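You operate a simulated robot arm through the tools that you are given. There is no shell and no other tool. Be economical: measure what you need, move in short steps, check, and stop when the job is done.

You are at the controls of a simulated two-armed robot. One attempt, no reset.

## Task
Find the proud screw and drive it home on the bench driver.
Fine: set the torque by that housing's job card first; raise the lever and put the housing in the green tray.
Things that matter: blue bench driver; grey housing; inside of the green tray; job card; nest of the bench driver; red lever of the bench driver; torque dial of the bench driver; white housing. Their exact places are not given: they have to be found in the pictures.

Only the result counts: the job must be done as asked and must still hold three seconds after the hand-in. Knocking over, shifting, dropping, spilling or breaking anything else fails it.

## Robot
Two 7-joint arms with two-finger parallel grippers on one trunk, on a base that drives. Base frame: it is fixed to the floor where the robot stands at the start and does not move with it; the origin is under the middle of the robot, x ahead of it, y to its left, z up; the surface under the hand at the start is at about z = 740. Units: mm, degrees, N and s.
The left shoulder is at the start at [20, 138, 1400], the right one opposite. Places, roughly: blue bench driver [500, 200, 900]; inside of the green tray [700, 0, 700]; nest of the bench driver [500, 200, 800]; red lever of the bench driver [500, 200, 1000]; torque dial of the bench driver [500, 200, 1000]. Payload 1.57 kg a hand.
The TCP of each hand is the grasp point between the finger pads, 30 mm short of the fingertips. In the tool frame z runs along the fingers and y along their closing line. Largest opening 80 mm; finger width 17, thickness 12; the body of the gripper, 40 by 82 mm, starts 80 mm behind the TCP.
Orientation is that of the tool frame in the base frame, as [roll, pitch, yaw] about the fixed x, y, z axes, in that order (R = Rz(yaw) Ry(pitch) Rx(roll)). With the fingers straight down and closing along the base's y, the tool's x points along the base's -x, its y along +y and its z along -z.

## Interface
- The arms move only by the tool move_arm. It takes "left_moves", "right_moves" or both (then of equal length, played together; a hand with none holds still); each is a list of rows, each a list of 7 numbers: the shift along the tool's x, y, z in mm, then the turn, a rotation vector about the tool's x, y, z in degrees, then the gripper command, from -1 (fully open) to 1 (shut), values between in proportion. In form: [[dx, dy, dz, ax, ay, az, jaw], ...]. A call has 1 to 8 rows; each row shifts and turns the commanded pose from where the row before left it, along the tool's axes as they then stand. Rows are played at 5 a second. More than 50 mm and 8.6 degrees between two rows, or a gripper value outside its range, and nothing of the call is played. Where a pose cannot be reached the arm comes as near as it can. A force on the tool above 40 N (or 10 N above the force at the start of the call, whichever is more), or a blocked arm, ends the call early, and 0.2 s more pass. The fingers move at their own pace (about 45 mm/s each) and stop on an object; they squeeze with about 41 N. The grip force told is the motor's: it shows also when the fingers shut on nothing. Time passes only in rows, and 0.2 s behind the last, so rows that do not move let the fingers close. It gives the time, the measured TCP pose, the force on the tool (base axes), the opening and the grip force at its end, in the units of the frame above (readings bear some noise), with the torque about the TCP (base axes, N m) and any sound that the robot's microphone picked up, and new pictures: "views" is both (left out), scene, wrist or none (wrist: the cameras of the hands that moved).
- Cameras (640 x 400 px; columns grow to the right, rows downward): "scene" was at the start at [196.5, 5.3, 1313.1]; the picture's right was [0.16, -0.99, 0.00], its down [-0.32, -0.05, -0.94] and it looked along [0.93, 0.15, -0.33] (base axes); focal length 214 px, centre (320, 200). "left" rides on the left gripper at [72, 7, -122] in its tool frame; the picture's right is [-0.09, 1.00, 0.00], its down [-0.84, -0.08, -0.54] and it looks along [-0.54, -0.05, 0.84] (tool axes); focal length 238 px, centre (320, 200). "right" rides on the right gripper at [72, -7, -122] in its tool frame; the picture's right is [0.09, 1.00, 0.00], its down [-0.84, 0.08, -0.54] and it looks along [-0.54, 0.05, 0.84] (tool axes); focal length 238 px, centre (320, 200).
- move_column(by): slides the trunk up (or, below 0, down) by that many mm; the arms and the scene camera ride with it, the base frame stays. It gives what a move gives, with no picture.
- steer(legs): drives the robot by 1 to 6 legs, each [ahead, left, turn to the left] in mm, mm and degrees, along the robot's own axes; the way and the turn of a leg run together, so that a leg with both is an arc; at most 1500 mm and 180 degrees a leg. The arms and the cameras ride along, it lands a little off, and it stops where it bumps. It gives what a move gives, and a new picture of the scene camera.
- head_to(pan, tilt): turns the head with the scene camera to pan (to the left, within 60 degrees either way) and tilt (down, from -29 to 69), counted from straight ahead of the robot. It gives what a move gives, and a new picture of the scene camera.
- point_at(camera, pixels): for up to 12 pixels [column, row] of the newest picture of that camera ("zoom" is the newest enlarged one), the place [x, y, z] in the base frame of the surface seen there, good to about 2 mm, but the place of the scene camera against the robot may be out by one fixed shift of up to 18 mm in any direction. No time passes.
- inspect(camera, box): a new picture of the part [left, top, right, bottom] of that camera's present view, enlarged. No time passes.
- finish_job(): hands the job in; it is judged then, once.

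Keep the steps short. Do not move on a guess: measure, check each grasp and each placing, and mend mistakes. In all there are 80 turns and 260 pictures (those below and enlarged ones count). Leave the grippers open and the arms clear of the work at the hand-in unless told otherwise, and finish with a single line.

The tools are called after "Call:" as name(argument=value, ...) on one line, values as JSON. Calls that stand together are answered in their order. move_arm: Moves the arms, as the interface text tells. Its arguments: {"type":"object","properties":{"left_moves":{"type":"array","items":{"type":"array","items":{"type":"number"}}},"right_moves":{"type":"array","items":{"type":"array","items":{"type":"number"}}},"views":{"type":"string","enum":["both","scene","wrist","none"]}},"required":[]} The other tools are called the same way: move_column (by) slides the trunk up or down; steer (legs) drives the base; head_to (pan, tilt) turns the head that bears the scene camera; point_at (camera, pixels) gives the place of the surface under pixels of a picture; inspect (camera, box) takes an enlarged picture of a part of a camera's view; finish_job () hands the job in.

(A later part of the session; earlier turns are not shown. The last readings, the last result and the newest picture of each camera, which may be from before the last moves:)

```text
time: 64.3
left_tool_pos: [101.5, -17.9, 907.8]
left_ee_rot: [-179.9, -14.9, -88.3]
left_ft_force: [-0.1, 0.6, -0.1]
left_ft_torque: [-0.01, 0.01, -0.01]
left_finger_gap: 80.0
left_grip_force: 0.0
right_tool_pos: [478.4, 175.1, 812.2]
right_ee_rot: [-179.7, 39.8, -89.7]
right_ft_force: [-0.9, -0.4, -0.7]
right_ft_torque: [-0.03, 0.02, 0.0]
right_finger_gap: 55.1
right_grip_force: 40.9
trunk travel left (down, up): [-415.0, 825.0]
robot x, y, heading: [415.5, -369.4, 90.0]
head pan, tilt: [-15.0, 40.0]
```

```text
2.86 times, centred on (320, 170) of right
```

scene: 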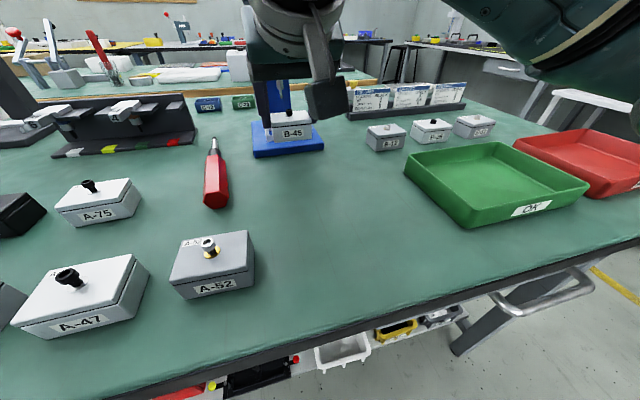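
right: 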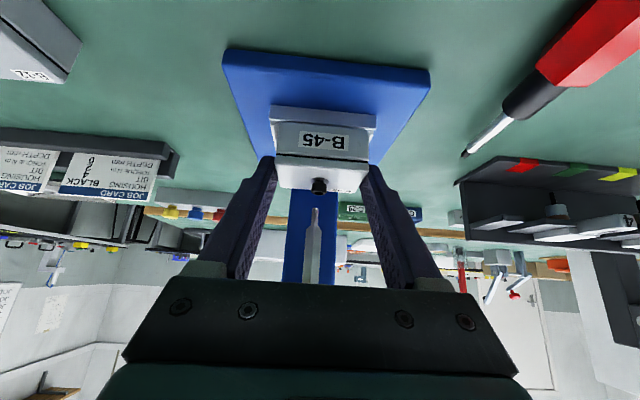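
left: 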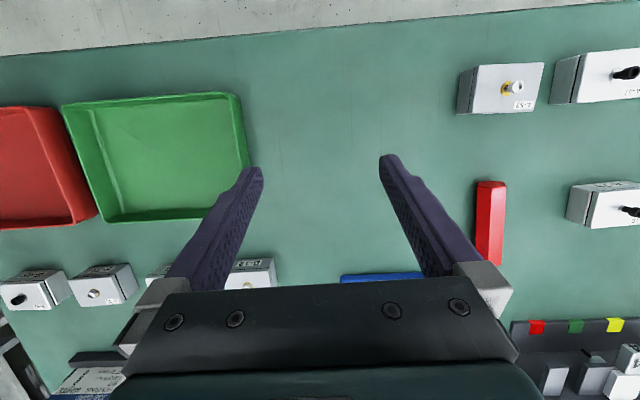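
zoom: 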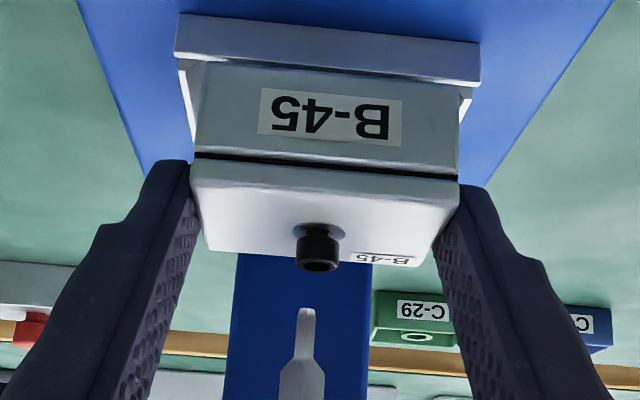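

Call:
point_at(camera="right", pixels=[[278.6, 138.5], [367, 143.75], [279.5, 150], [367, 154], [319, 191], [319, 193], [315.1, 211], [315.1, 216], [270.8, 118], [374.6, 126.5]])

```text
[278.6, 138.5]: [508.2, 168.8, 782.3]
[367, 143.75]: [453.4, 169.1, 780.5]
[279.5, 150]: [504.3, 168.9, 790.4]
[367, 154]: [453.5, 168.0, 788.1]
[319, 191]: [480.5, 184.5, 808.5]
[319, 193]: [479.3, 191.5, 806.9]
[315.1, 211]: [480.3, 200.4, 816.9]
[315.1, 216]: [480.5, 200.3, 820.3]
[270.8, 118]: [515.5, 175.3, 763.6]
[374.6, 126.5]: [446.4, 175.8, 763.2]
```

Aligned in x; 14.5 mm more forward, then down 12.

Call:
move_arm(right_moves=[[-11.1, 0, 9.3, 0, 0, 0, 0.6], [0, 0, 0, 0, 0, 0, 0.6], [3.8, 0, 4.6, 0, 0, 0, 0.6], [0, 0, 0, 0, 0, 0, 0.6]], views="wrist")

Call:
inspect(camera="right", box=[250, 100, 390, 240])

```text
time: 65.3
left_tool_pos: [102.5, -17.8, 908.5]
left_ee_rot: [-179.9, -14.9, -88.4]
left_ft_force: [-1.6, 0.0, -1.0]
left_ft_torque: [-0.03, -0.01, -0.01]
left_finger_gap: 80.0
left_grip_force: 0.1
right_tool_pos: [479.8, 192.4, 804.5]
right_ee_rot: [-179.6, 39.9, -89.7]
right_ft_force: [0.1, -0.2, -0.6]
right_ft_torque: [-0.01, 0.01, 0.0]
right_finger_gap: 55.2
right_grip_force: 40.8
trunk travel left (down, up): [-415.0, 825.0]
robot x, y, heading: [418.9, -363.6, 89.9]
head pan, tilt: [-15.0, 40.0]
```

right: 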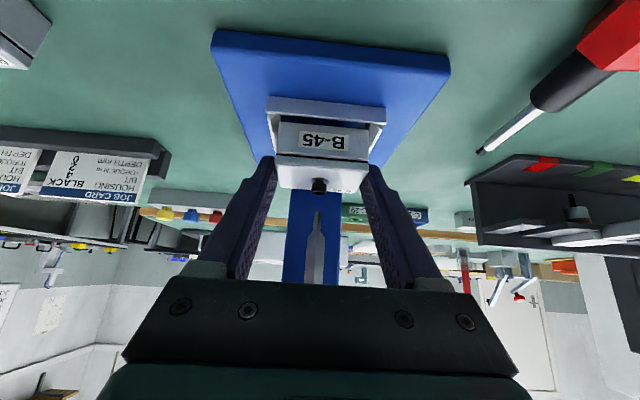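

```text
2.86 times, centred on (320, 170) of right
```

zoom: 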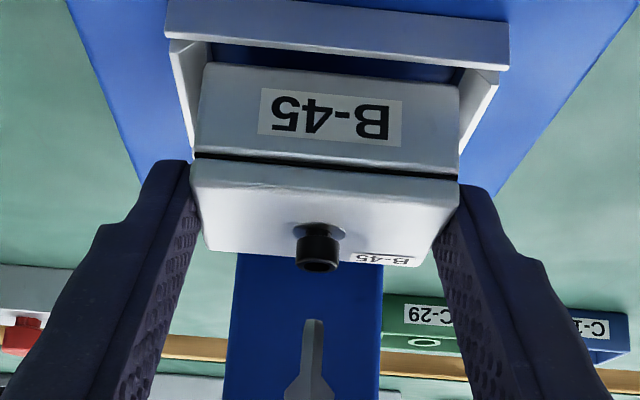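

Call:
point_at(camera="right", pixels=[[279, 140], [366.5, 145], [279.5, 150], [367, 154], [319, 191], [317, 213], [317, 217], [267, 110], [384, 120], [300, 145], [345, 147]])

```text
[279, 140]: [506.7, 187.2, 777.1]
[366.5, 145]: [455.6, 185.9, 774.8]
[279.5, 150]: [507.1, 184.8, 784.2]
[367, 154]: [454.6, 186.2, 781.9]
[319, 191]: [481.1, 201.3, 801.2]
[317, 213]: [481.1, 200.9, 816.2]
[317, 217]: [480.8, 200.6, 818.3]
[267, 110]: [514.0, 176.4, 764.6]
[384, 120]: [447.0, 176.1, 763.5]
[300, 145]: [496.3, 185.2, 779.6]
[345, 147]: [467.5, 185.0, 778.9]
```

Front face y≈185.5, want ≈183: back 2 mm, then down in small steps watching force.

Call:
move_arm(right_moves=[[1.5, 0, -1.3, 0, 0, 0, 0.6], [2.6, 0, 3.1, 0, 0, 0, 0.6], [1.9, 0, 2.3, 0, 0, 0, 0.6], [0, 0, 0, 0, 0, 0, 0.6]], views="wrist")

Call:
inspect(camera="right", box=[250, 100, 390, 240])

```text
time: 66.3
left_tool_pos: [101.5, -17.2, 909.5]
left_ee_rot: [-179.9, -14.9, -88.3]
left_ft_force: [0.0, 0.6, 0.9]
left_ft_torque: [-0.02, -0.03, -0.03]
left_finger_gap: 79.9
left_grip_force: 0.0
right_tool_pos: [480.7, 189.8, 796.7]
right_ee_rot: [-179.5, 39.9, -89.8]
right_ft_force: [-0.5, 1.6, -0.5]
right_ft_torque: [0.04, -0.01, 0.04]
right_finger_gap: 55.2
right_grip_force: 40.7
trunk travel left (down, up): [-415.0, 825.0]
robot x, y, heading: [420.4, -366.9, 89.7]
head pan, tilt: [-15.0, 40.0]
```

right: 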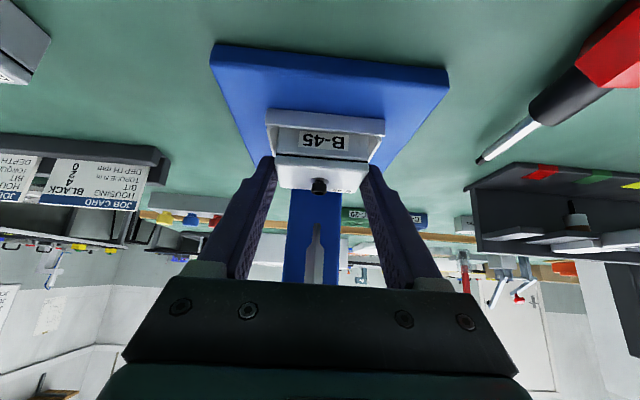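

```text
2.86 times, centred on (320, 170) of right
```

zoom: 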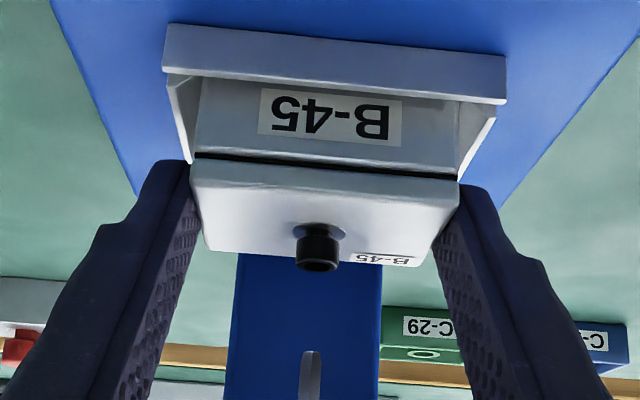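

Nearly seated (bottom ≈755). Down 2 more, then open.

Call:
move_arm(right_moves=[[1.3, 0, 1.5, 0, 0, 0, 0.6], [0, 0, 0, 0, 0, 0, 0.6], [0, 0, 0, 0, 0, 0, -0.5], [0, 0, 0, 0, 0, 0, -0.8]], views="wrist")

Call:
inspect(camera="right", box=[250, 100, 390, 240])

Call:
point_at(camera="right", pixels=[[282, 175], [360, 180], [320, 175], [319, 192], [300, 145], [280, 150], [366, 154], [352, 190]])

```text
time: 67.3
left_tool_pos: [99.9, -19.1, 908.7]
left_ee_rot: [-179.9, -14.9, -88.3]
left_ft_force: [-0.6, 0.5, 0.5]
left_ft_torque: [-0.01, 0.0, -0.01]
left_finger_gap: 79.7
left_grip_force: 0.1
right_tool_pos: [479.9, 189.2, 796.4]
right_ee_rot: [-179.6, 40.0, -89.7]
right_ft_force: [0.5, 0.1, 0.8]
right_ft_torque: [0.0, 0.0, 0.0]
right_finger_gap: 71.9
right_grip_force: 0.1
trunk travel left (down, up): [-415.0, 825.0]
robot x, y, heading: [417.5, -368.8, 89.9]
head pan, tilt: [-15.0, 40.0]
```

right: 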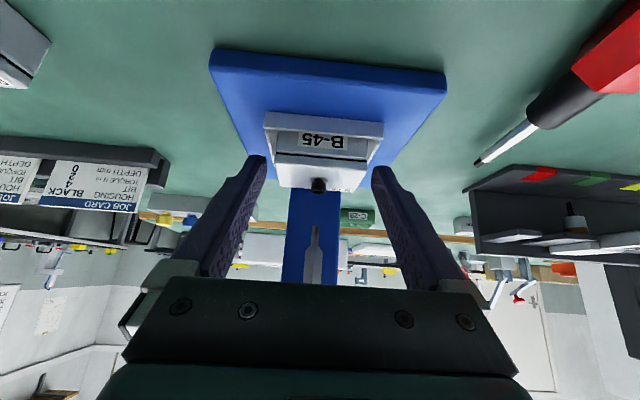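

```text
2.86 times, centred on (320, 170) of right
```

zoom: 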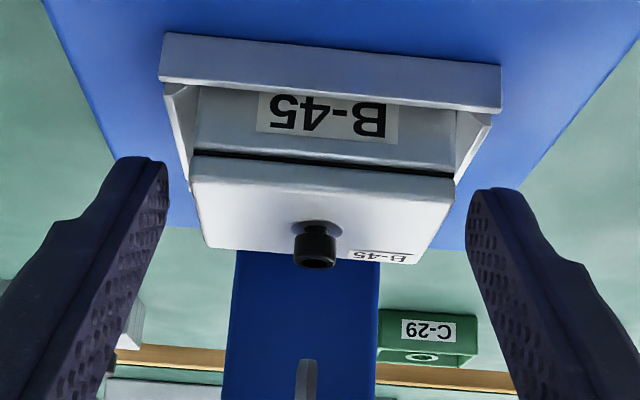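

```text
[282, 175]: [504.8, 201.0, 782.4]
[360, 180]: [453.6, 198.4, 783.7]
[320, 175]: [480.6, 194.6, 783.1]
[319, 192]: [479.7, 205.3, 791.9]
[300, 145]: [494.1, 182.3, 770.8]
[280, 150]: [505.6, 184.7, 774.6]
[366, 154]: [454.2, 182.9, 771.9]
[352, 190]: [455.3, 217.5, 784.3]
```

Seated (lid z 783.5). Retreat along the tool axis, then raise the trunk to view the lever.

Call:
move_arm(right_moves=[[0, 0, -30, 0, 0, 0, -0.8], [0, 0, -40, 0, 0, 0, -0.8], [0, 0, -40, 0, 0, 0, -0.8]], views="none")

Call:
move_column(by=130)

Call:
move_arm(right_moves=[[0, 0, 0, 0, 0, 0, 1], [0, 0, 0, 0, 0, 0, 1]], views="both")

```text
time: 68.1
left_tool_pos: [100.1, -18.9, 908.8]
left_ee_rot: [-179.9, -14.9, -88.3]
left_ft_force: [0.5, -0.1, -0.2]
left_ft_torque: [0.02, 0.01, -0.02]
left_finger_gap: 80.0
left_grip_force: 0.0
right_tool_pos: [477.9, 121.8, 885.4]
right_ee_rot: [-179.5, 39.9, -89.7]
right_ft_force: [0.2, -0.6, 0.2]
right_ft_torque: [0.02, -0.01, -0.04]
right_finger_gap: 72.2
right_grip_force: 0.1
trunk travel left (down, up): [-415.0, 825.0]
robot x, y, heading: [418.2, -363.6, 90.0]
head pan, tilt: [-15.0, 40.0]
```

```text
time: 69.7
left_tool_pos: [100.8, -19.2, 1037.7]
left_ee_rot: [-180.0, -15.0, -88.3]
left_ft_force: [-0.3, -0.1, -0.4]
left_ft_torque: [-0.01, -0.04, 0.01]
left_finger_gap: 80.1
left_grip_force: 0.0
right_tool_pos: [477.7, 121.4, 1014.8]
right_ee_rot: [-179.6, 39.9, -89.7]
right_ft_force: [-0.2, -0.1, -0.4]
right_ft_torque: [0.02, -0.01, 0.0]
right_finger_gap: 71.9
right_grip_force: 0.0
trunk travel left (down, up): [-545.0, 695.0]
robot x, y, heading: [420.2, -364.7, 89.9]
head pan, tilt: [-15.0, 40.0]
```

```text
time: 70.3
left_tool_pos: [100.9, -17.3, 1038.0]
left_ee_rot: [-179.9, -14.9, -88.3]
left_ft_force: [-0.3, -1.3, -0.6]
left_ft_torque: [-0.03, -0.01, 0.02]
left_finger_gap: 80.0
left_grip_force: 0.1
right_tool_pos: [478.7, 122.3, 1015.1]
right_ee_rot: [-179.6, 39.9, -89.6]
right_ft_force: [0.0, -0.3, 0.2]
right_ft_torque: [0.0, -0.02, -0.02]
right_finger_gap: 19.9
right_grip_force: 0.3
trunk travel left (down, up): [-545.0, 695.0]
robot x, y, heading: [422.8, -365.9, 89.6]
head pan, tilt: [-15.0, 40.0]
```

scene: 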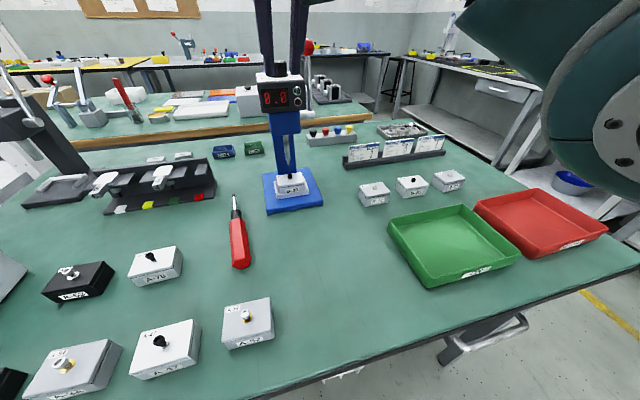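
right: 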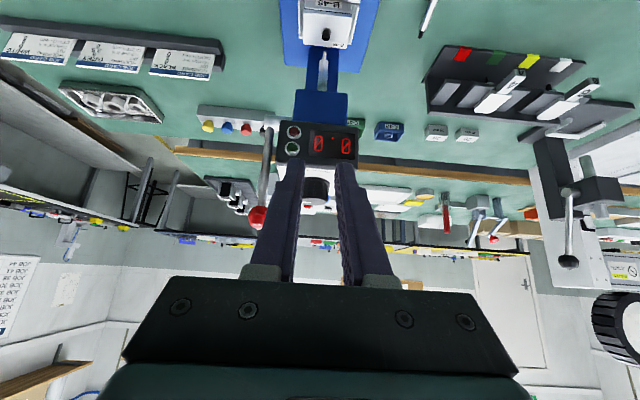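

Call:
point_at(camera="right", pixels=[[257, 215], [260, 198], [265, 180], [267, 160], [269, 140], [270, 122], [275, 122], [322, 60], [290, 132], [258, 222]])

Call:
inspect(camera="right", box=[235, 105, 345, 235])

```text
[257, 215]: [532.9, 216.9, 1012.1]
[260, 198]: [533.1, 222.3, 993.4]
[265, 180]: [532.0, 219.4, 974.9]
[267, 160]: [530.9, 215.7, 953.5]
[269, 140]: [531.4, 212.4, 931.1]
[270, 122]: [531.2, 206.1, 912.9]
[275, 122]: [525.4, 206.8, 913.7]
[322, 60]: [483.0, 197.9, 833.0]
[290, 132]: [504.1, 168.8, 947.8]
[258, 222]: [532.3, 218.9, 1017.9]
```

```text
3.08 times, centred on (290, 170) of right
```

zoom: 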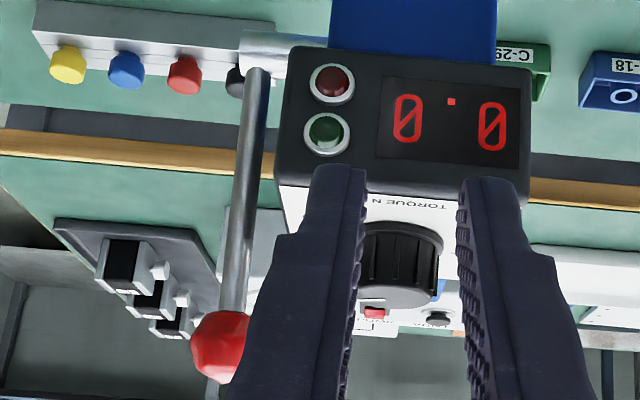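

Ball centre ≈(532.5,228,1013), pivot ≈(531,213,915), arm ≈99 mm. I'll grip the ball with the closing line parallel to the pivot. Raise the trunk 60, drive ahead 58, right 54.

Call:
move_column(by=60)

Call:
steer(legs=[[56, -53, 0]])

Call:
move_arm(right_moves=[[0, 0, 0, 0, 0, 0, -0.1], [0, 0, 0, 0, 0, 0, -0.1]], views="wrist")

```text
time: 71.3
left_tool_pos: [101.0, -17.3, 1098.7]
left_ee_rot: [-179.8, -15.0, -88.4]
left_ft_force: [0.3, 0.0, -0.5]
left_ft_torque: [0.01, 0.0, -0.02]
left_finger_gap: 80.0
left_grip_force: 0.0
right_tool_pos: [478.7, 121.4, 1075.6]
right_ee_rot: [-179.6, 39.9, -89.7]
right_ft_force: [0.2, 0.4, -0.2]
right_ft_torque: [-0.01, -0.01, 0.01]
right_finger_gap: 0.0
right_grip_force: 21.5
trunk travel left (down, up): [-605.0, 635.0]
robot x, y, heading: [420.8, -365.8, 89.4]
head pan, tilt: [-15.0, 40.0]
```

```text
time: 72.4
left_tool_pos: [151.5, 36.3, 1098.7]
left_ee_rot: [-179.7, -14.9, -88.2]
left_ft_force: [0.2, 0.0, 0.1]
left_ft_torque: [-0.01, 0.01, 0.01]
left_finger_gap: 80.1
left_grip_force: 0.1
right_tool_pos: [529.4, 175.8, 1075.6]
right_ee_rot: [-179.5, 39.8, -89.7]
right_ft_force: [0.4, -0.4, 0.1]
right_ft_torque: [-0.02, -0.02, 0.02]
right_finger_gap: 0.0
right_grip_force: 21.5
trunk travel left (down, up): [-605.0, 635.0]
robot x, y, heading: [472.5, -314.1, 90.2]
head pan, tilt: [-15.0, 40.0]
```

scene: 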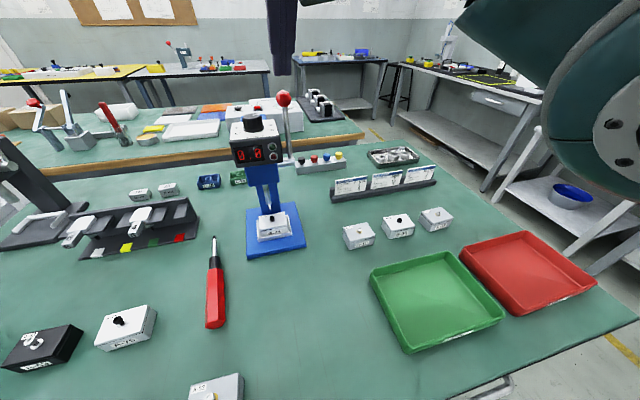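

```text
time: 73.0
left_tool_pos: [152.1, 36.5, 1098.7]
left_ee_rot: [-179.9, -14.9, -88.1]
left_ft_force: [-0.2, 0.6, -0.6]
left_ft_torque: [0.01, 0.02, -0.01]
left_finger_gap: 80.0
left_grip_force: 0.2
right_tool_pos: [528.6, 176.0, 1075.4]
right_ee_rot: [-179.5, 39.9, -89.8]
right_ft_force: [0.5, -0.4, -0.1]
right_ft_torque: [0.0, 0.0, 0.02]
right_finger_gap: 43.9
right_grip_force: 0.1
trunk travel left (down, up): [-605.0, 635.0]
robot x, y, heading: [469.7, -313.2, 90.0]
head pan, tilt: [-15.0, 40.0]
```

right: 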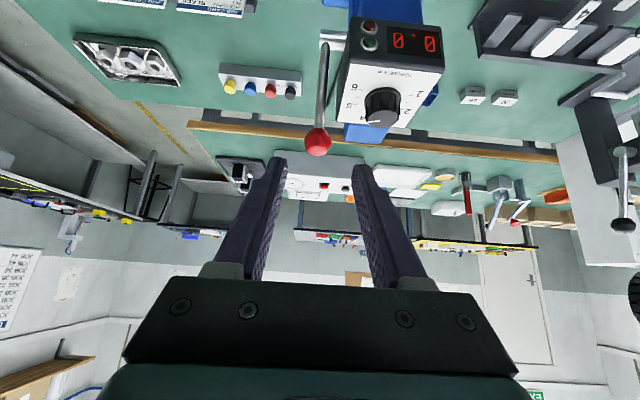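

Call:
point_at(camera="right", pixels=[[317, 140], [317, 132], [317, 148], [308, 141], [326, 141], [320, 115], [323, 90]])

Call:
inspect(camera="right", box=[280, 90, 360, 180])

```text
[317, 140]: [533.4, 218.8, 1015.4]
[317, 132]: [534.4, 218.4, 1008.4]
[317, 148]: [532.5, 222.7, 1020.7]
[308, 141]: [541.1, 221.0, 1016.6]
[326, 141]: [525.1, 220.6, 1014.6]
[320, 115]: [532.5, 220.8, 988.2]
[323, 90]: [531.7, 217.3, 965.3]
```

```text
4.44 times, centred on (320, 135) of right
```

zoom: 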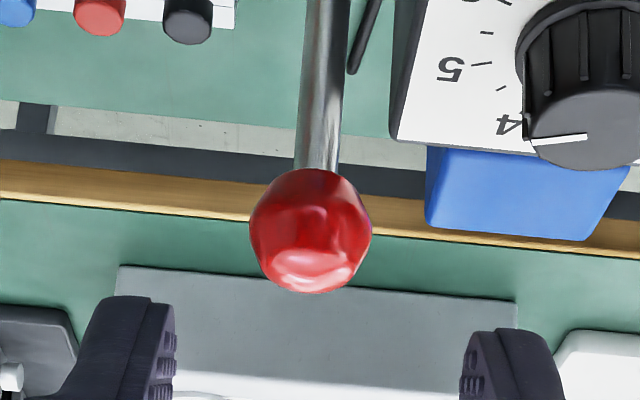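

Ball centre ≈(533,229.5,1014), r≈12. Approach along the tool axis and close.

Call:
move_arm(right_moves=[[-1, -4, 25, 0, 0, 0, -0.1], [-0.6, 0, 25, 0, 0, 0, -0.1], [0, 0, 13.5, 0, 0, 0, -0.1], [0, 0, 0, 0, 0, 0, 0.2], [0, 0, 0, 0, 0, 0, 0.8], [0, 0, 0, 0, 0, 0, 0.8]], views="wrist")

```text
time: 74.4
left_tool_pos: [150.2, 36.5, 1098.5]
left_ee_rot: [-179.8, -14.8, -88.3]
left_ft_force: [0.0, -1.0, 0.0]
left_ft_torque: [-0.01, -0.03, 0.0]
left_finger_gap: 80.3
left_grip_force: 0.0
right_tool_pos: [532.3, 219.7, 1026.7]
right_ee_rot: [-179.7, 39.9, -89.8]
right_ft_force: [-6.1, 1.4, -1.2]
right_ft_torque: [0.13, 0.09, 0.09]
right_finger_gap: 25.3
right_grip_force: 26.6
trunk travel left (down, up): [-605.0, 635.0]
robot x, y, heading: [470.6, -311.7, 90.0]
head pan, tilt: [-15.0, 40.0]
```

right: 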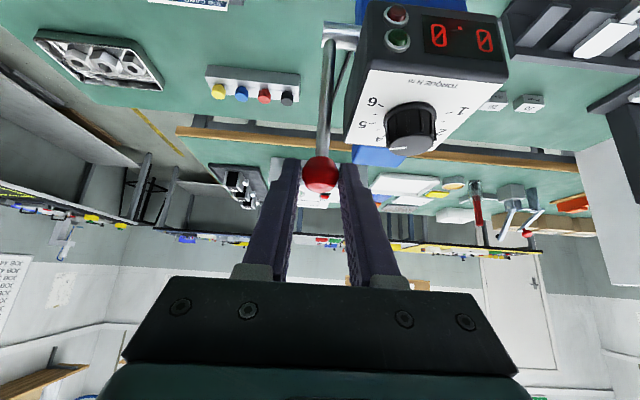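

Ball gripped. Pull forward along the arc, two steps first to see the force.

Call:
move_arm(right_moves=[[5.9, 0, -5.9, 0, 0, 0, 0.8], [5.9, 0, -5.8, 0, 0, 0, 0.8], [7.1, 0, -5, 0, 0, 0, 0.8], [7.2, 0, -5, 0, 0, 0, 0.8]], views="wrist")

```text
time: 75.4
left_tool_pos: [151.2, 37.0, 1099.4]
left_ee_rot: [-180.0, -14.7, -88.3]
left_ft_force: [0.6, -0.7, -0.1]
left_ft_torque: [0.01, 0.04, -0.02]
left_finger_gap: 80.2
left_grip_force: 0.1
right_tool_pos: [531.2, 185.2, 1028.0]
right_ee_rot: [-179.9, 40.0, -89.7]
right_ft_force: [-10.4, 10.1, -7.8]
right_ft_torque: [0.99, 0.2, 0.13]
right_finger_gap: 25.1
right_grip_force: 37.5
trunk travel left (down, up): [-605.0, 635.0]
robot x, y, heading: [467.1, -311.5, 89.8]
head pan, tilt: [-15.0, 40.0]
```

right: 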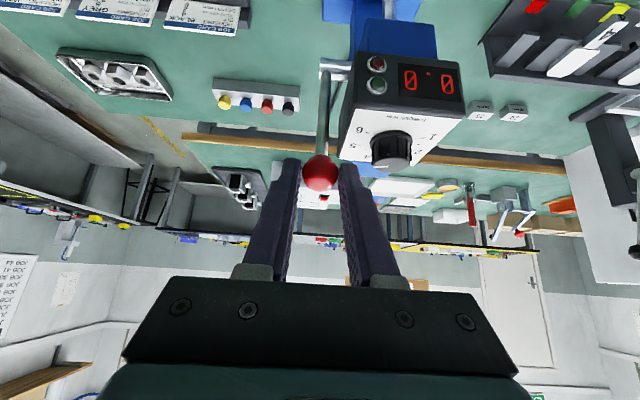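

It moves freely. Continue the arc to ~50°.

Call:
move_arm(right_moves=[[8, 0, -3.7, 0, 0, 0, 0.8], [7.9, 0, -3.6, 0, 0, 0, 0.8], [8.5, 0, -2.3, 0, 0, 0, 0.8], [8.4, 0, -2.3, 0, 0, 0, 0.8], [8.8, 0, -0.8, 0, 0, 0, 0.8], [8.7, 0, -0.7, 0, 0, 0, 0.8], [8.7, 0, 0.8, 0, 0, 0, 0.8], [8.7, 0, 0.8, 0, 0, 0, 0.8]], views="both")

Call:
inspect(camera="scene", box=[210, 100, 320, 270])

```text
time: 77.2
left_tool_pos: [150.9, 37.5, 1098.8]
left_ee_rot: [-180.0, -14.8, -88.2]
left_ft_force: [-0.1, -0.1, -0.2]
left_ft_torque: [0.03, 0.0, -0.02]
left_finger_gap: 79.8
left_grip_force: 0.1
right_tool_pos: [532.1, 126.1, 993.5]
right_ee_rot: [-179.7, 39.9, -89.8]
right_ft_force: [-7.2, 4.8, 7.7]
right_ft_torque: [1.14, 0.13, 0.11]
right_finger_gap: 25.2
right_grip_force: 36.6
trunk travel left (down, up): [-605.0, 635.0]
robot x, y, heading: [473.1, -309.1, 90.0]
head pan, tilt: [-15.0, 40.0]
```

scene: 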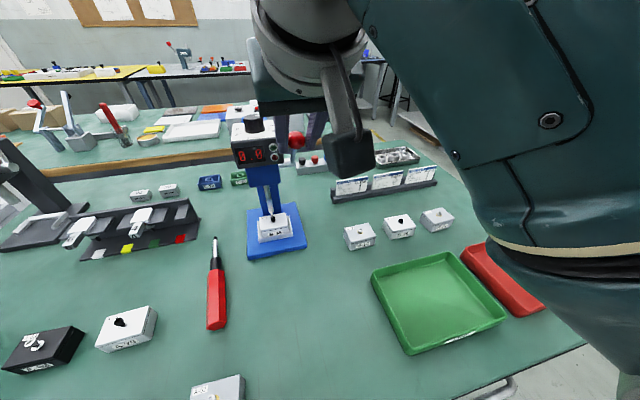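
right: 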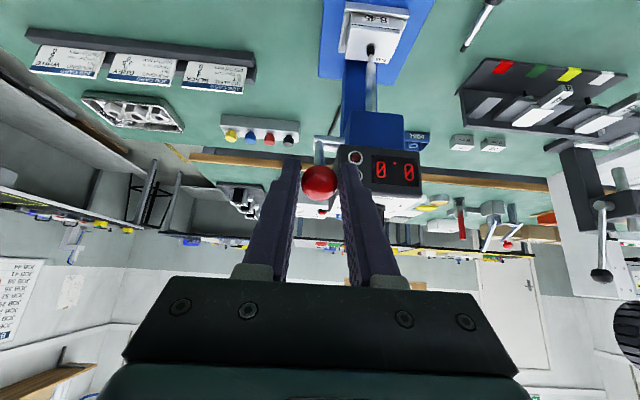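

```text
2.35 times, centred on (265, 185) of scene
```

zoom: 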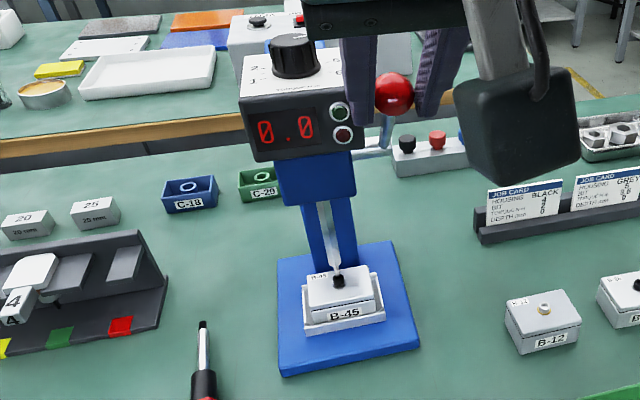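

The bit is reaching the screw. Continue to ~70°, watching sound and force.

Call:
move_arm(right_moves=[[8.5, 0, 2.2, 0, 0, 0, 0.8], [8.4, 0, 2.3, 0, 0, 0, 0.8], [7.9, 0, 3.7, 0, 0, 0, 0.8], [7.9, 0, 3.8, 0, 0, 0, 0.8], [0, 0, 0, 0, 0, 0, 0.8], [0, 0, 0, 0, 0, 0, 0.8]], views="both")

Call:
inspect(camera="scene", box=[210, 100, 320, 270])

```text
time: 78.6
left_tool_pos: [151.0, 36.7, 1099.7]
left_ee_rot: [180.0, -15.0, -88.2]
left_ft_force: [-0.2, 0.2, 0.5]
left_ft_torque: [0.0, -0.01, 0.0]
left_finger_gap: 80.0
left_grip_force: 0.1
right_tool_pos: [532.1, 104.9, 961.6]
right_ee_rot: [-179.7, 39.7, -89.8]
right_ft_force: [-11.4, -9.4, 12.3]
right_ft_torque: [0.93, 0.1, 0.17]
right_finger_gap: 24.9
right_grip_force: 36.9
trunk travel left (down, up): [-605.0, 635.0]
robot x, y, heading: [472.4, -314.9, 89.9]
head pan, tilt: [-15.0, 40.0]
```

scene: 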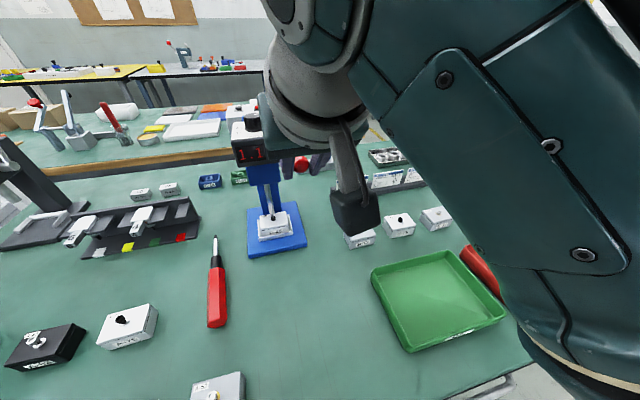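
right: 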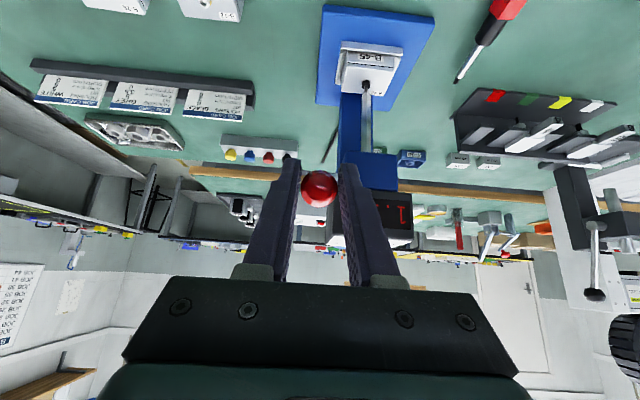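

```text
2.35 times, centred on (265, 185) of scene
```

zoom: 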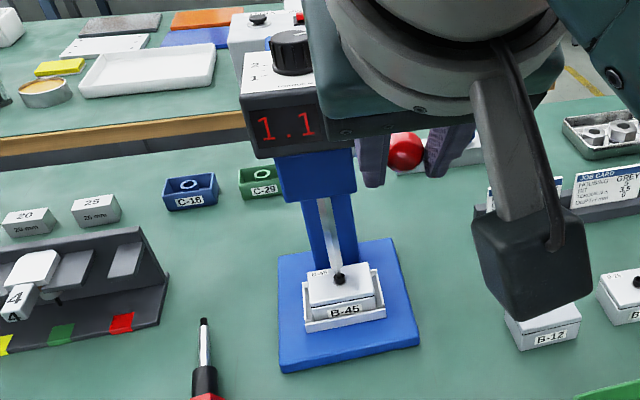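

Display shows 1.1: it's driving. Continue to ~82° slowly with dwell.

Call:
move_arm(right_moves=[[3.6, 0, 2.5, 0, 0, 0, 0.8], [3.6, 0, 2.5, 0, 0, 0, 0.8], [3.6, 0, 2.5, 0, 0, 0, 0.8], [3.5, 0, 2.6, 0, 0, 0, 0.8], [0, 0, 0, 0, 0, 0, 0.8], [0, 0, 0, 0, 0, 0, 0.8], [0, 0, 0, 0, 0, 0, 0.8], [0, 0, 0, 0, 0, 0, 0.8]], views="wrist")

Call:
inspect(camera="scene", box=[210, 100, 320, 270])

```text
time: 80.4
left_tool_pos: [150.6, 34.8, 1099.4]
left_ee_rot: [180.0, -14.9, -88.2]
left_ft_force: [-0.3, -0.7, 0.2]
left_ft_torque: [-0.02, 0.0, 0.04]
left_finger_gap: 79.8
left_grip_force: 0.1
right_tool_pos: [532.5, 103.1, 948.1]
right_ee_rot: [-179.9, 40.1, -89.8]
right_ft_force: [-11.2, -14.7, 28.6]
right_ft_torque: [0.51, 0.08, 0.16]
right_finger_gap: 24.9
right_grip_force: 35.9
trunk travel left (down, up): [-605.0, 635.0]
robot x, y, heading: [469.6, -310.3, 89.8]
head pan, tilt: [-15.0, 40.0]
```

right: 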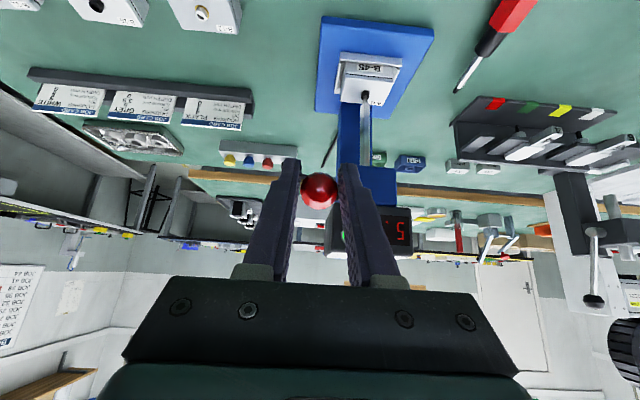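

```text
2.35 times, centred on (265, 185) of scene
```

zoom: 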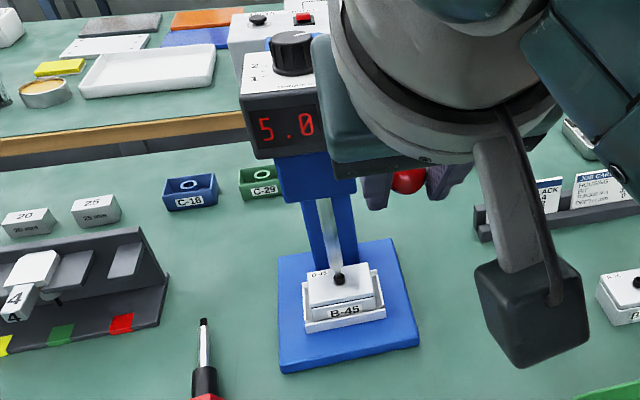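

The display reads 5.0: target torque reached. Now raise the lever back along the arc.

Call:
move_arm(right_moves=[[-7.1, 0, -5, 0, 0, 0, 0.8], [-7.2, 0, -5.1, 0, 0, 0, 0.8], [-15.8, 0, -7.5, 0, 0, 0, 0.8], [-16.9, 0, -4.5, 0, 0, 0, 0.8], [-17.4, 0, -1.6, 0, 0, 0, 0.8], [-17.5, 0, 1.5, 0, 0, 0, 0.8], [-16.9, 0, 4.6, 0, 0, 0, 0.8], [0, 0, 0, 0, 0, 0, 0.8]], views="none")

Call:
move_arm(right_moves=[[-15.9, 0, 7.3, 0, 0, 0, 0.8], [-14.3, 0, 10, 0, 0, 0, 0.8], [-5.9, 0, 5.9, 0, 0, 0, 0.8], [-5.9, 0, 5.8, 0, 0, 0, 0.8], [0, 0, 0, 0, 0, 0, 0.8]], views="both")

```text
time: 82.2
left_tool_pos: [149.4, 34.9, 1098.6]
left_ee_rot: [-180.0, -15.0, -88.1]
left_ft_force: [0.0, -0.5, -0.1]
left_ft_torque: [0.0, 0.01, 0.01]
left_finger_gap: 80.0
left_grip_force: 0.0
right_tool_pos: [531.3, 165.8, 1023.2]
right_ee_rot: [-180.0, 39.7, -89.8]
right_ft_force: [-15.4, -6.2, -5.5]
right_ft_torque: [-0.87, 0.18, 0.12]
right_finger_gap: 25.0
right_grip_force: 36.4
trunk travel left (down, up): [-605.0, 635.0]
robot x, y, heading: [471.3, -313.9, 90.1]
head pan, tilt: [-15.0, 40.0]
```

```text
time: 83.4
left_tool_pos: [150.8, 36.1, 1098.7]
left_ee_rot: [180.0, -14.9, -88.2]
left_ft_force: [-0.2, 0.0, -0.2]
left_ft_torque: [0.03, 0.03, 0.0]
left_finger_gap: 80.3
left_grip_force: 0.1
right_tool_pos: [531.8, 216.3, 1028.4]
right_ee_rot: [-179.9, 40.0, -89.9]
right_ft_force: [-9.5, -8.7, 6.8]
right_ft_torque: [-0.94, 0.26, 0.08]
right_finger_gap: 24.8
right_grip_force: 36.5
trunk travel left (down, up): [-605.0, 635.0]
robot x, y, heading: [473.1, -312.9, 90.0]
head pan, tilt: [-15.0, 40.0]
```

scene: 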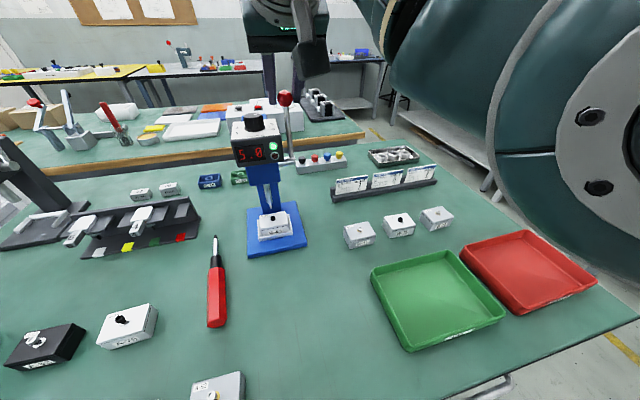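
right: 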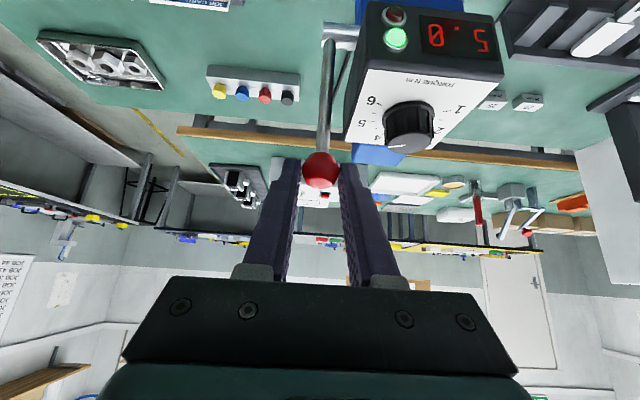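

Green lamp lit. Nudge the lever 4 mm back to its original position, release and retreat.

Call:
move_arm(right_moves=[[-3.1, 0, 2.6, 0, 0, 0, 0.8], [0, 0, 0, 0, 0, 0, 0.8], [0, 0, 0, 0, 0, 0, -0.1], [0, 0, 0, 0, 0, 0, -0.1], [0, 0, -30, 0, 0, 0, -0.1], [0, 0, -33, 0, 0, 0, -0.1]], views="wrist")

Call:
inspect(camera="scene", box=[220, 80, 320, 260])

Call:
point_at(camera="right", pixels=[[317, 140], [320, 135], [320, 115]])

```text
time: 84.8
left_tool_pos: [153.2, 36.3, 1098.0]
left_ee_rot: [-179.8, -14.9, -88.2]
left_ft_force: [0.2, -0.2, 0.3]
left_ft_torque: [-0.01, -0.01, 0.01]
left_finger_gap: 80.0
left_grip_force: 0.0
right_tool_pos: [545.9, 185.1, 1075.8]
right_ee_rot: [-178.3, 40.0, -90.4]
right_ft_force: [0.3, -0.5, 0.1]
right_ft_torque: [0.03, -0.01, 0.03]
right_finger_gap: 43.9
right_grip_force: 0.2
trunk travel left (down, up): [-605.0, 635.0]
robot x, y, heading: [471.9, -312.9, 89.7]
head pan, tilt: [-15.0, 40.0]
```

right: 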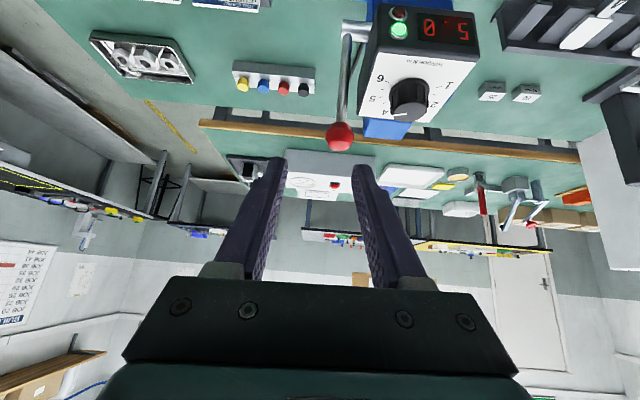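

```text
2.22 times, centred on (270, 170) of scene
```

zoom: 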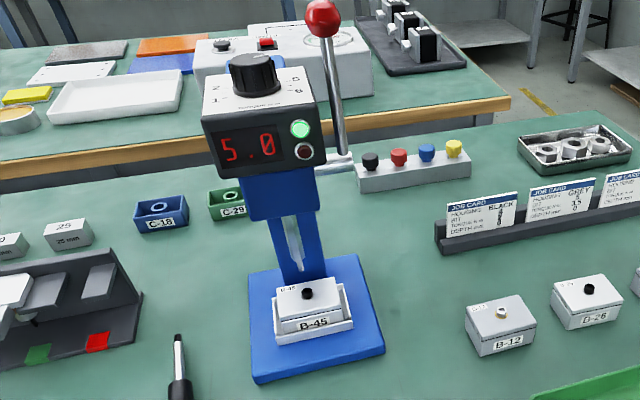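

```text
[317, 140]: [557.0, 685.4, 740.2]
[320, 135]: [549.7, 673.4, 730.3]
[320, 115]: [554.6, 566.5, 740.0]
```

Lever is up, screw driven. Drive back 62, left 66, then lower for regrasping the housing.

Call:
steer(legs=[[-62, 0, 0], [0, 66, 0]])

Call:
move_column(by=-185)

Call:
move_arm(right_moves=[[0, 0, 0, -1.3, 0, 0, -0.8], [0, 0, 0, 0, 0, 0, -0.8]], views="wrist")

```text
time: 86.3
left_tool_pos: [85.3, -24.8, 1098.8]
left_ee_rot: [-179.8, -14.8, -88.2]
left_ft_force: [0.2, 0.4, 0.0]
left_ft_torque: [-0.01, -0.04, -0.02]
left_finger_gap: 80.1
left_grip_force: 0.0
right_tool_pos: [477.4, 125.6, 1075.8]
right_ee_rot: [-178.6, 40.0, -90.3]
right_ft_force: [-0.4, -0.4, -0.5]
right_ft_torque: [0.03, 0.04, 0.01]
right_finger_gap: 44.2
right_grip_force: 0.1
trunk travel left (down, up): [-605.0, 635.0]
robot x, y, heading: [404.4, -370.7, 90.0]
head pan, tilt: [-15.0, 40.0]
```

scene: 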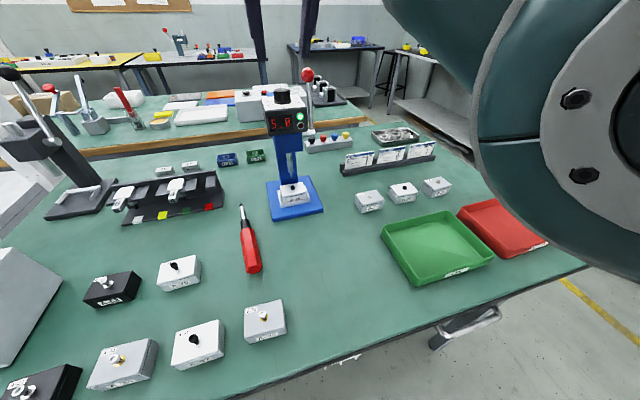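

```text
time: 88.4
left_tool_pos: [85.2, -25.7, 912.1]
left_ee_rot: [-179.9, -14.9, -88.1]
left_ft_force: [-0.9, 0.4, -0.3]
left_ft_torque: [0.0, -0.02, -0.05]
left_finger_gap: 79.6
left_grip_force: 0.1
right_tool_pos: [477.6, 124.9, 890.7]
right_ee_rot: [-178.4, 40.0, -90.3]
right_ft_force: [-0.4, 0.4, -0.6]
right_ft_torque: [0.05, 0.02, 0.01]
right_finger_gap: 44.0
right_grip_force: 0.0
trunk travel left (down, up): [-420.0, 820.0]
robot x, y, heading: [403.8, -375.2, 89.8]
head pan, tilt: [-15.0, 40.0]
```

```text
time: 89.0
left_tool_pos: [85.9, -24.9, 913.7]
left_ee_rot: [-179.9, -14.9, -88.3]
left_ft_force: [0.9, 0.4, -0.2]
left_ft_torque: [0.02, -0.01, -0.02]
left_finger_gap: 80.0
left_grip_force: 0.1
right_tool_pos: [478.3, 124.5, 890.0]
right_ee_rot: [-179.9, 39.9, -90.2]
right_ft_force: [-0.1, -0.1, 0.1]
right_ft_torque: [0.04, 0.0, 0.0]
right_finger_gap: 71.9
right_grip_force: 0.1
trunk travel left (down, up): [-420.0, 820.0]
robot x, y, heading: [403.2, -370.3, 90.0]
head pan, tilt: [-15.0, 40.0]
```

right: 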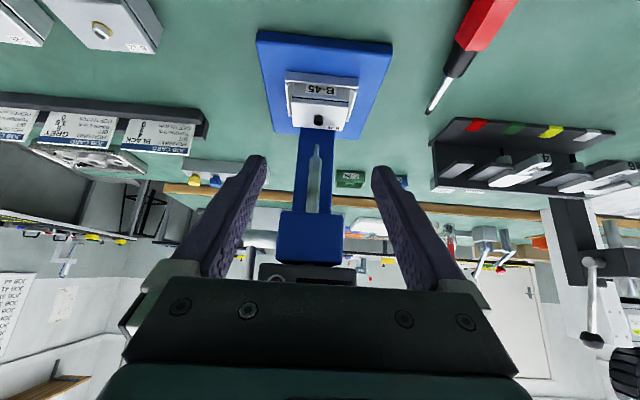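

Call:
inspect(camera="right", box=[280, 60, 360, 145])

Call:
point_at(camera="right", pixels=[[292, 105], [350, 110], [318, 119], [298, 125], [340, 128], [318, 108]])

```text
4.71 times, centred on (320, 102) of right
```

zoom: 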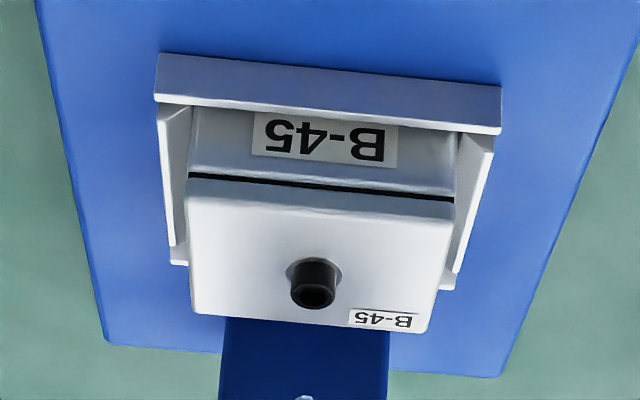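

```text
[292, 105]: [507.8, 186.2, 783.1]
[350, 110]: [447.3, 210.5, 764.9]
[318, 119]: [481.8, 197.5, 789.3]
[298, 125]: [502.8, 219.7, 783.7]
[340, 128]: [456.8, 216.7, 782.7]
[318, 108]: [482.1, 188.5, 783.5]
```

Screw now seated (top z 789). Approach along the tool axis to regrasp.

Call:
move_arm(right_moves=[[10.4, -2.5, 10, 0, 0, 0, -0.8], [0, 0, 30, 0, 0, 0, -0.8], [0, 0, 30, 0, 0, 0, -0.8], [0, 0, 25, 0, 0, 0, -0.8], [0, 0, 18, 0, 0, 0, -0.8], [0, 0, 0, 0, 0, 0, -0.8]], views="wrist")

Call:
inspect(camera="right", box=[250, 100, 390, 240])

Call:
point_at(camera="right", pixels=[[282, 172], [355, 178], [262, 165], [376, 178], [300, 148], [345, 150]])

```text
time: 90.4
left_tool_pos: [86.2, -24.1, 913.0]
left_ee_rot: [-179.9, -14.9, -88.2]
left_ft_force: [0.1, -0.9, -0.6]
left_ft_torque: [0.01, 0.02, -0.04]
left_finger_gap: 80.0
left_grip_force: 0.0
right_tool_pos: [481.0, 190.8, 798.5]
right_ee_rot: [-179.9, 40.0, -90.3]
right_ft_force: [-0.8, -0.1, 1.2]
right_ft_torque: [-0.02, 0.0, 0.0]
right_finger_gap: 72.2
right_grip_force: 0.0
trunk travel left (down, up): [-420.0, 820.0]
robot x, y, heading: [408.1, -371.6, 89.9]
head pan, tilt: [-15.0, 40.0]
```

right: 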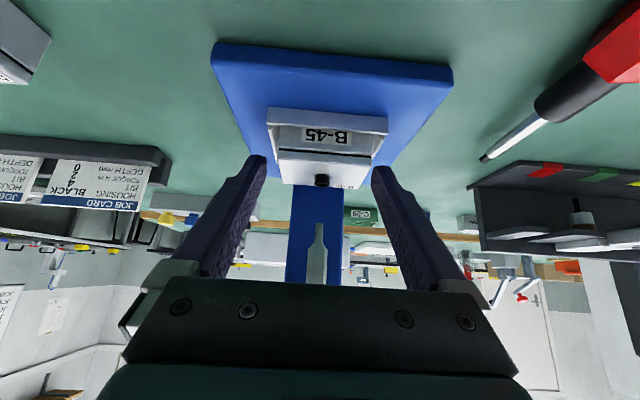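

```text
2.86 times, centred on (320, 170) of right
```

zoom: 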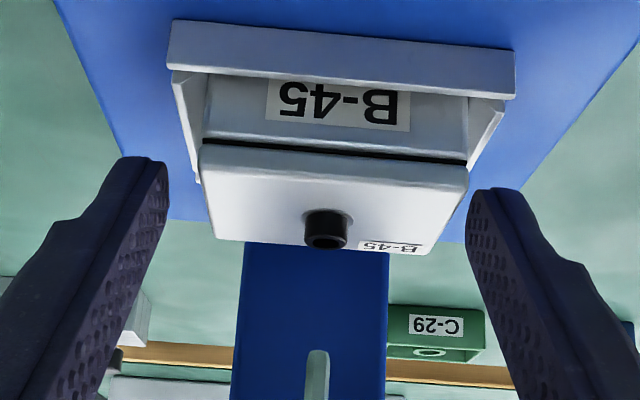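

```text
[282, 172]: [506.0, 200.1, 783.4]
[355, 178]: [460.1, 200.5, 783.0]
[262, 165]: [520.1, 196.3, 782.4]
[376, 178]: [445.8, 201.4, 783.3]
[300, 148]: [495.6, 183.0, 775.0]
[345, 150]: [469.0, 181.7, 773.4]
```

Shift 2 mm left, 1.5 down, close, and lift 14 mm.

Call:
move_arm(right_moves=[[1, 2, 1.2, 0, 0, 0, -0.8], [0, 0, 0, 0, 0, 0, 0], [0, 0, 0, 0, 0, 0, 0.6], [0, 0, 0, 0, 0, 0, 0.6], [-4.5, 0, -5.4, 0, 0, 0, 0.6], [-4.5, 0, -5.4, 0, 0, 0, 0.6], [0, 0, 0, 0, 0, 0, 0.6]], views="wrist")

Call:
inspect(camera="right", box=[250, 100, 390, 240])

```text
time: 92.0
left_tool_pos: [84.3, -24.8, 912.0]
left_ee_rot: [-179.9, -14.9, -88.2]
left_ft_force: [-0.1, -0.3, -0.2]
left_ft_torque: [0.06, 0.0, 0.0]
left_finger_gap: 80.0
left_grip_force: 0.0
right_tool_pos: [478.7, 188.9, 809.1]
right_ee_rot: [-180.0, 40.1, -90.3]
right_ft_force: [-0.3, 0.0, -1.5]
right_ft_torque: [-0.03, 0.02, 0.0]
right_finger_gap: 55.1
right_grip_force: 40.2
trunk travel left (down, up): [-420.0, 820.0]
robot x, y, heading: [404.6, -373.0, 90.0]
head pan, tilt: [-15.0, 40.0]
```

right: 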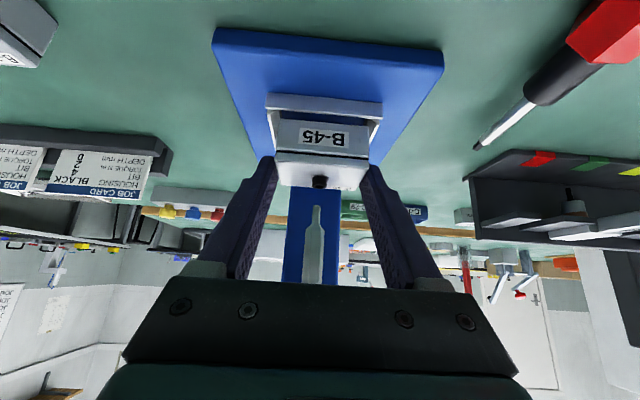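

```text
2.86 times, centred on (320, 170) of right
```

zoom: 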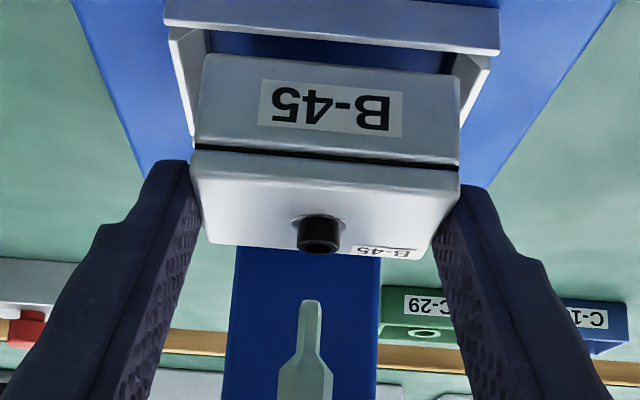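

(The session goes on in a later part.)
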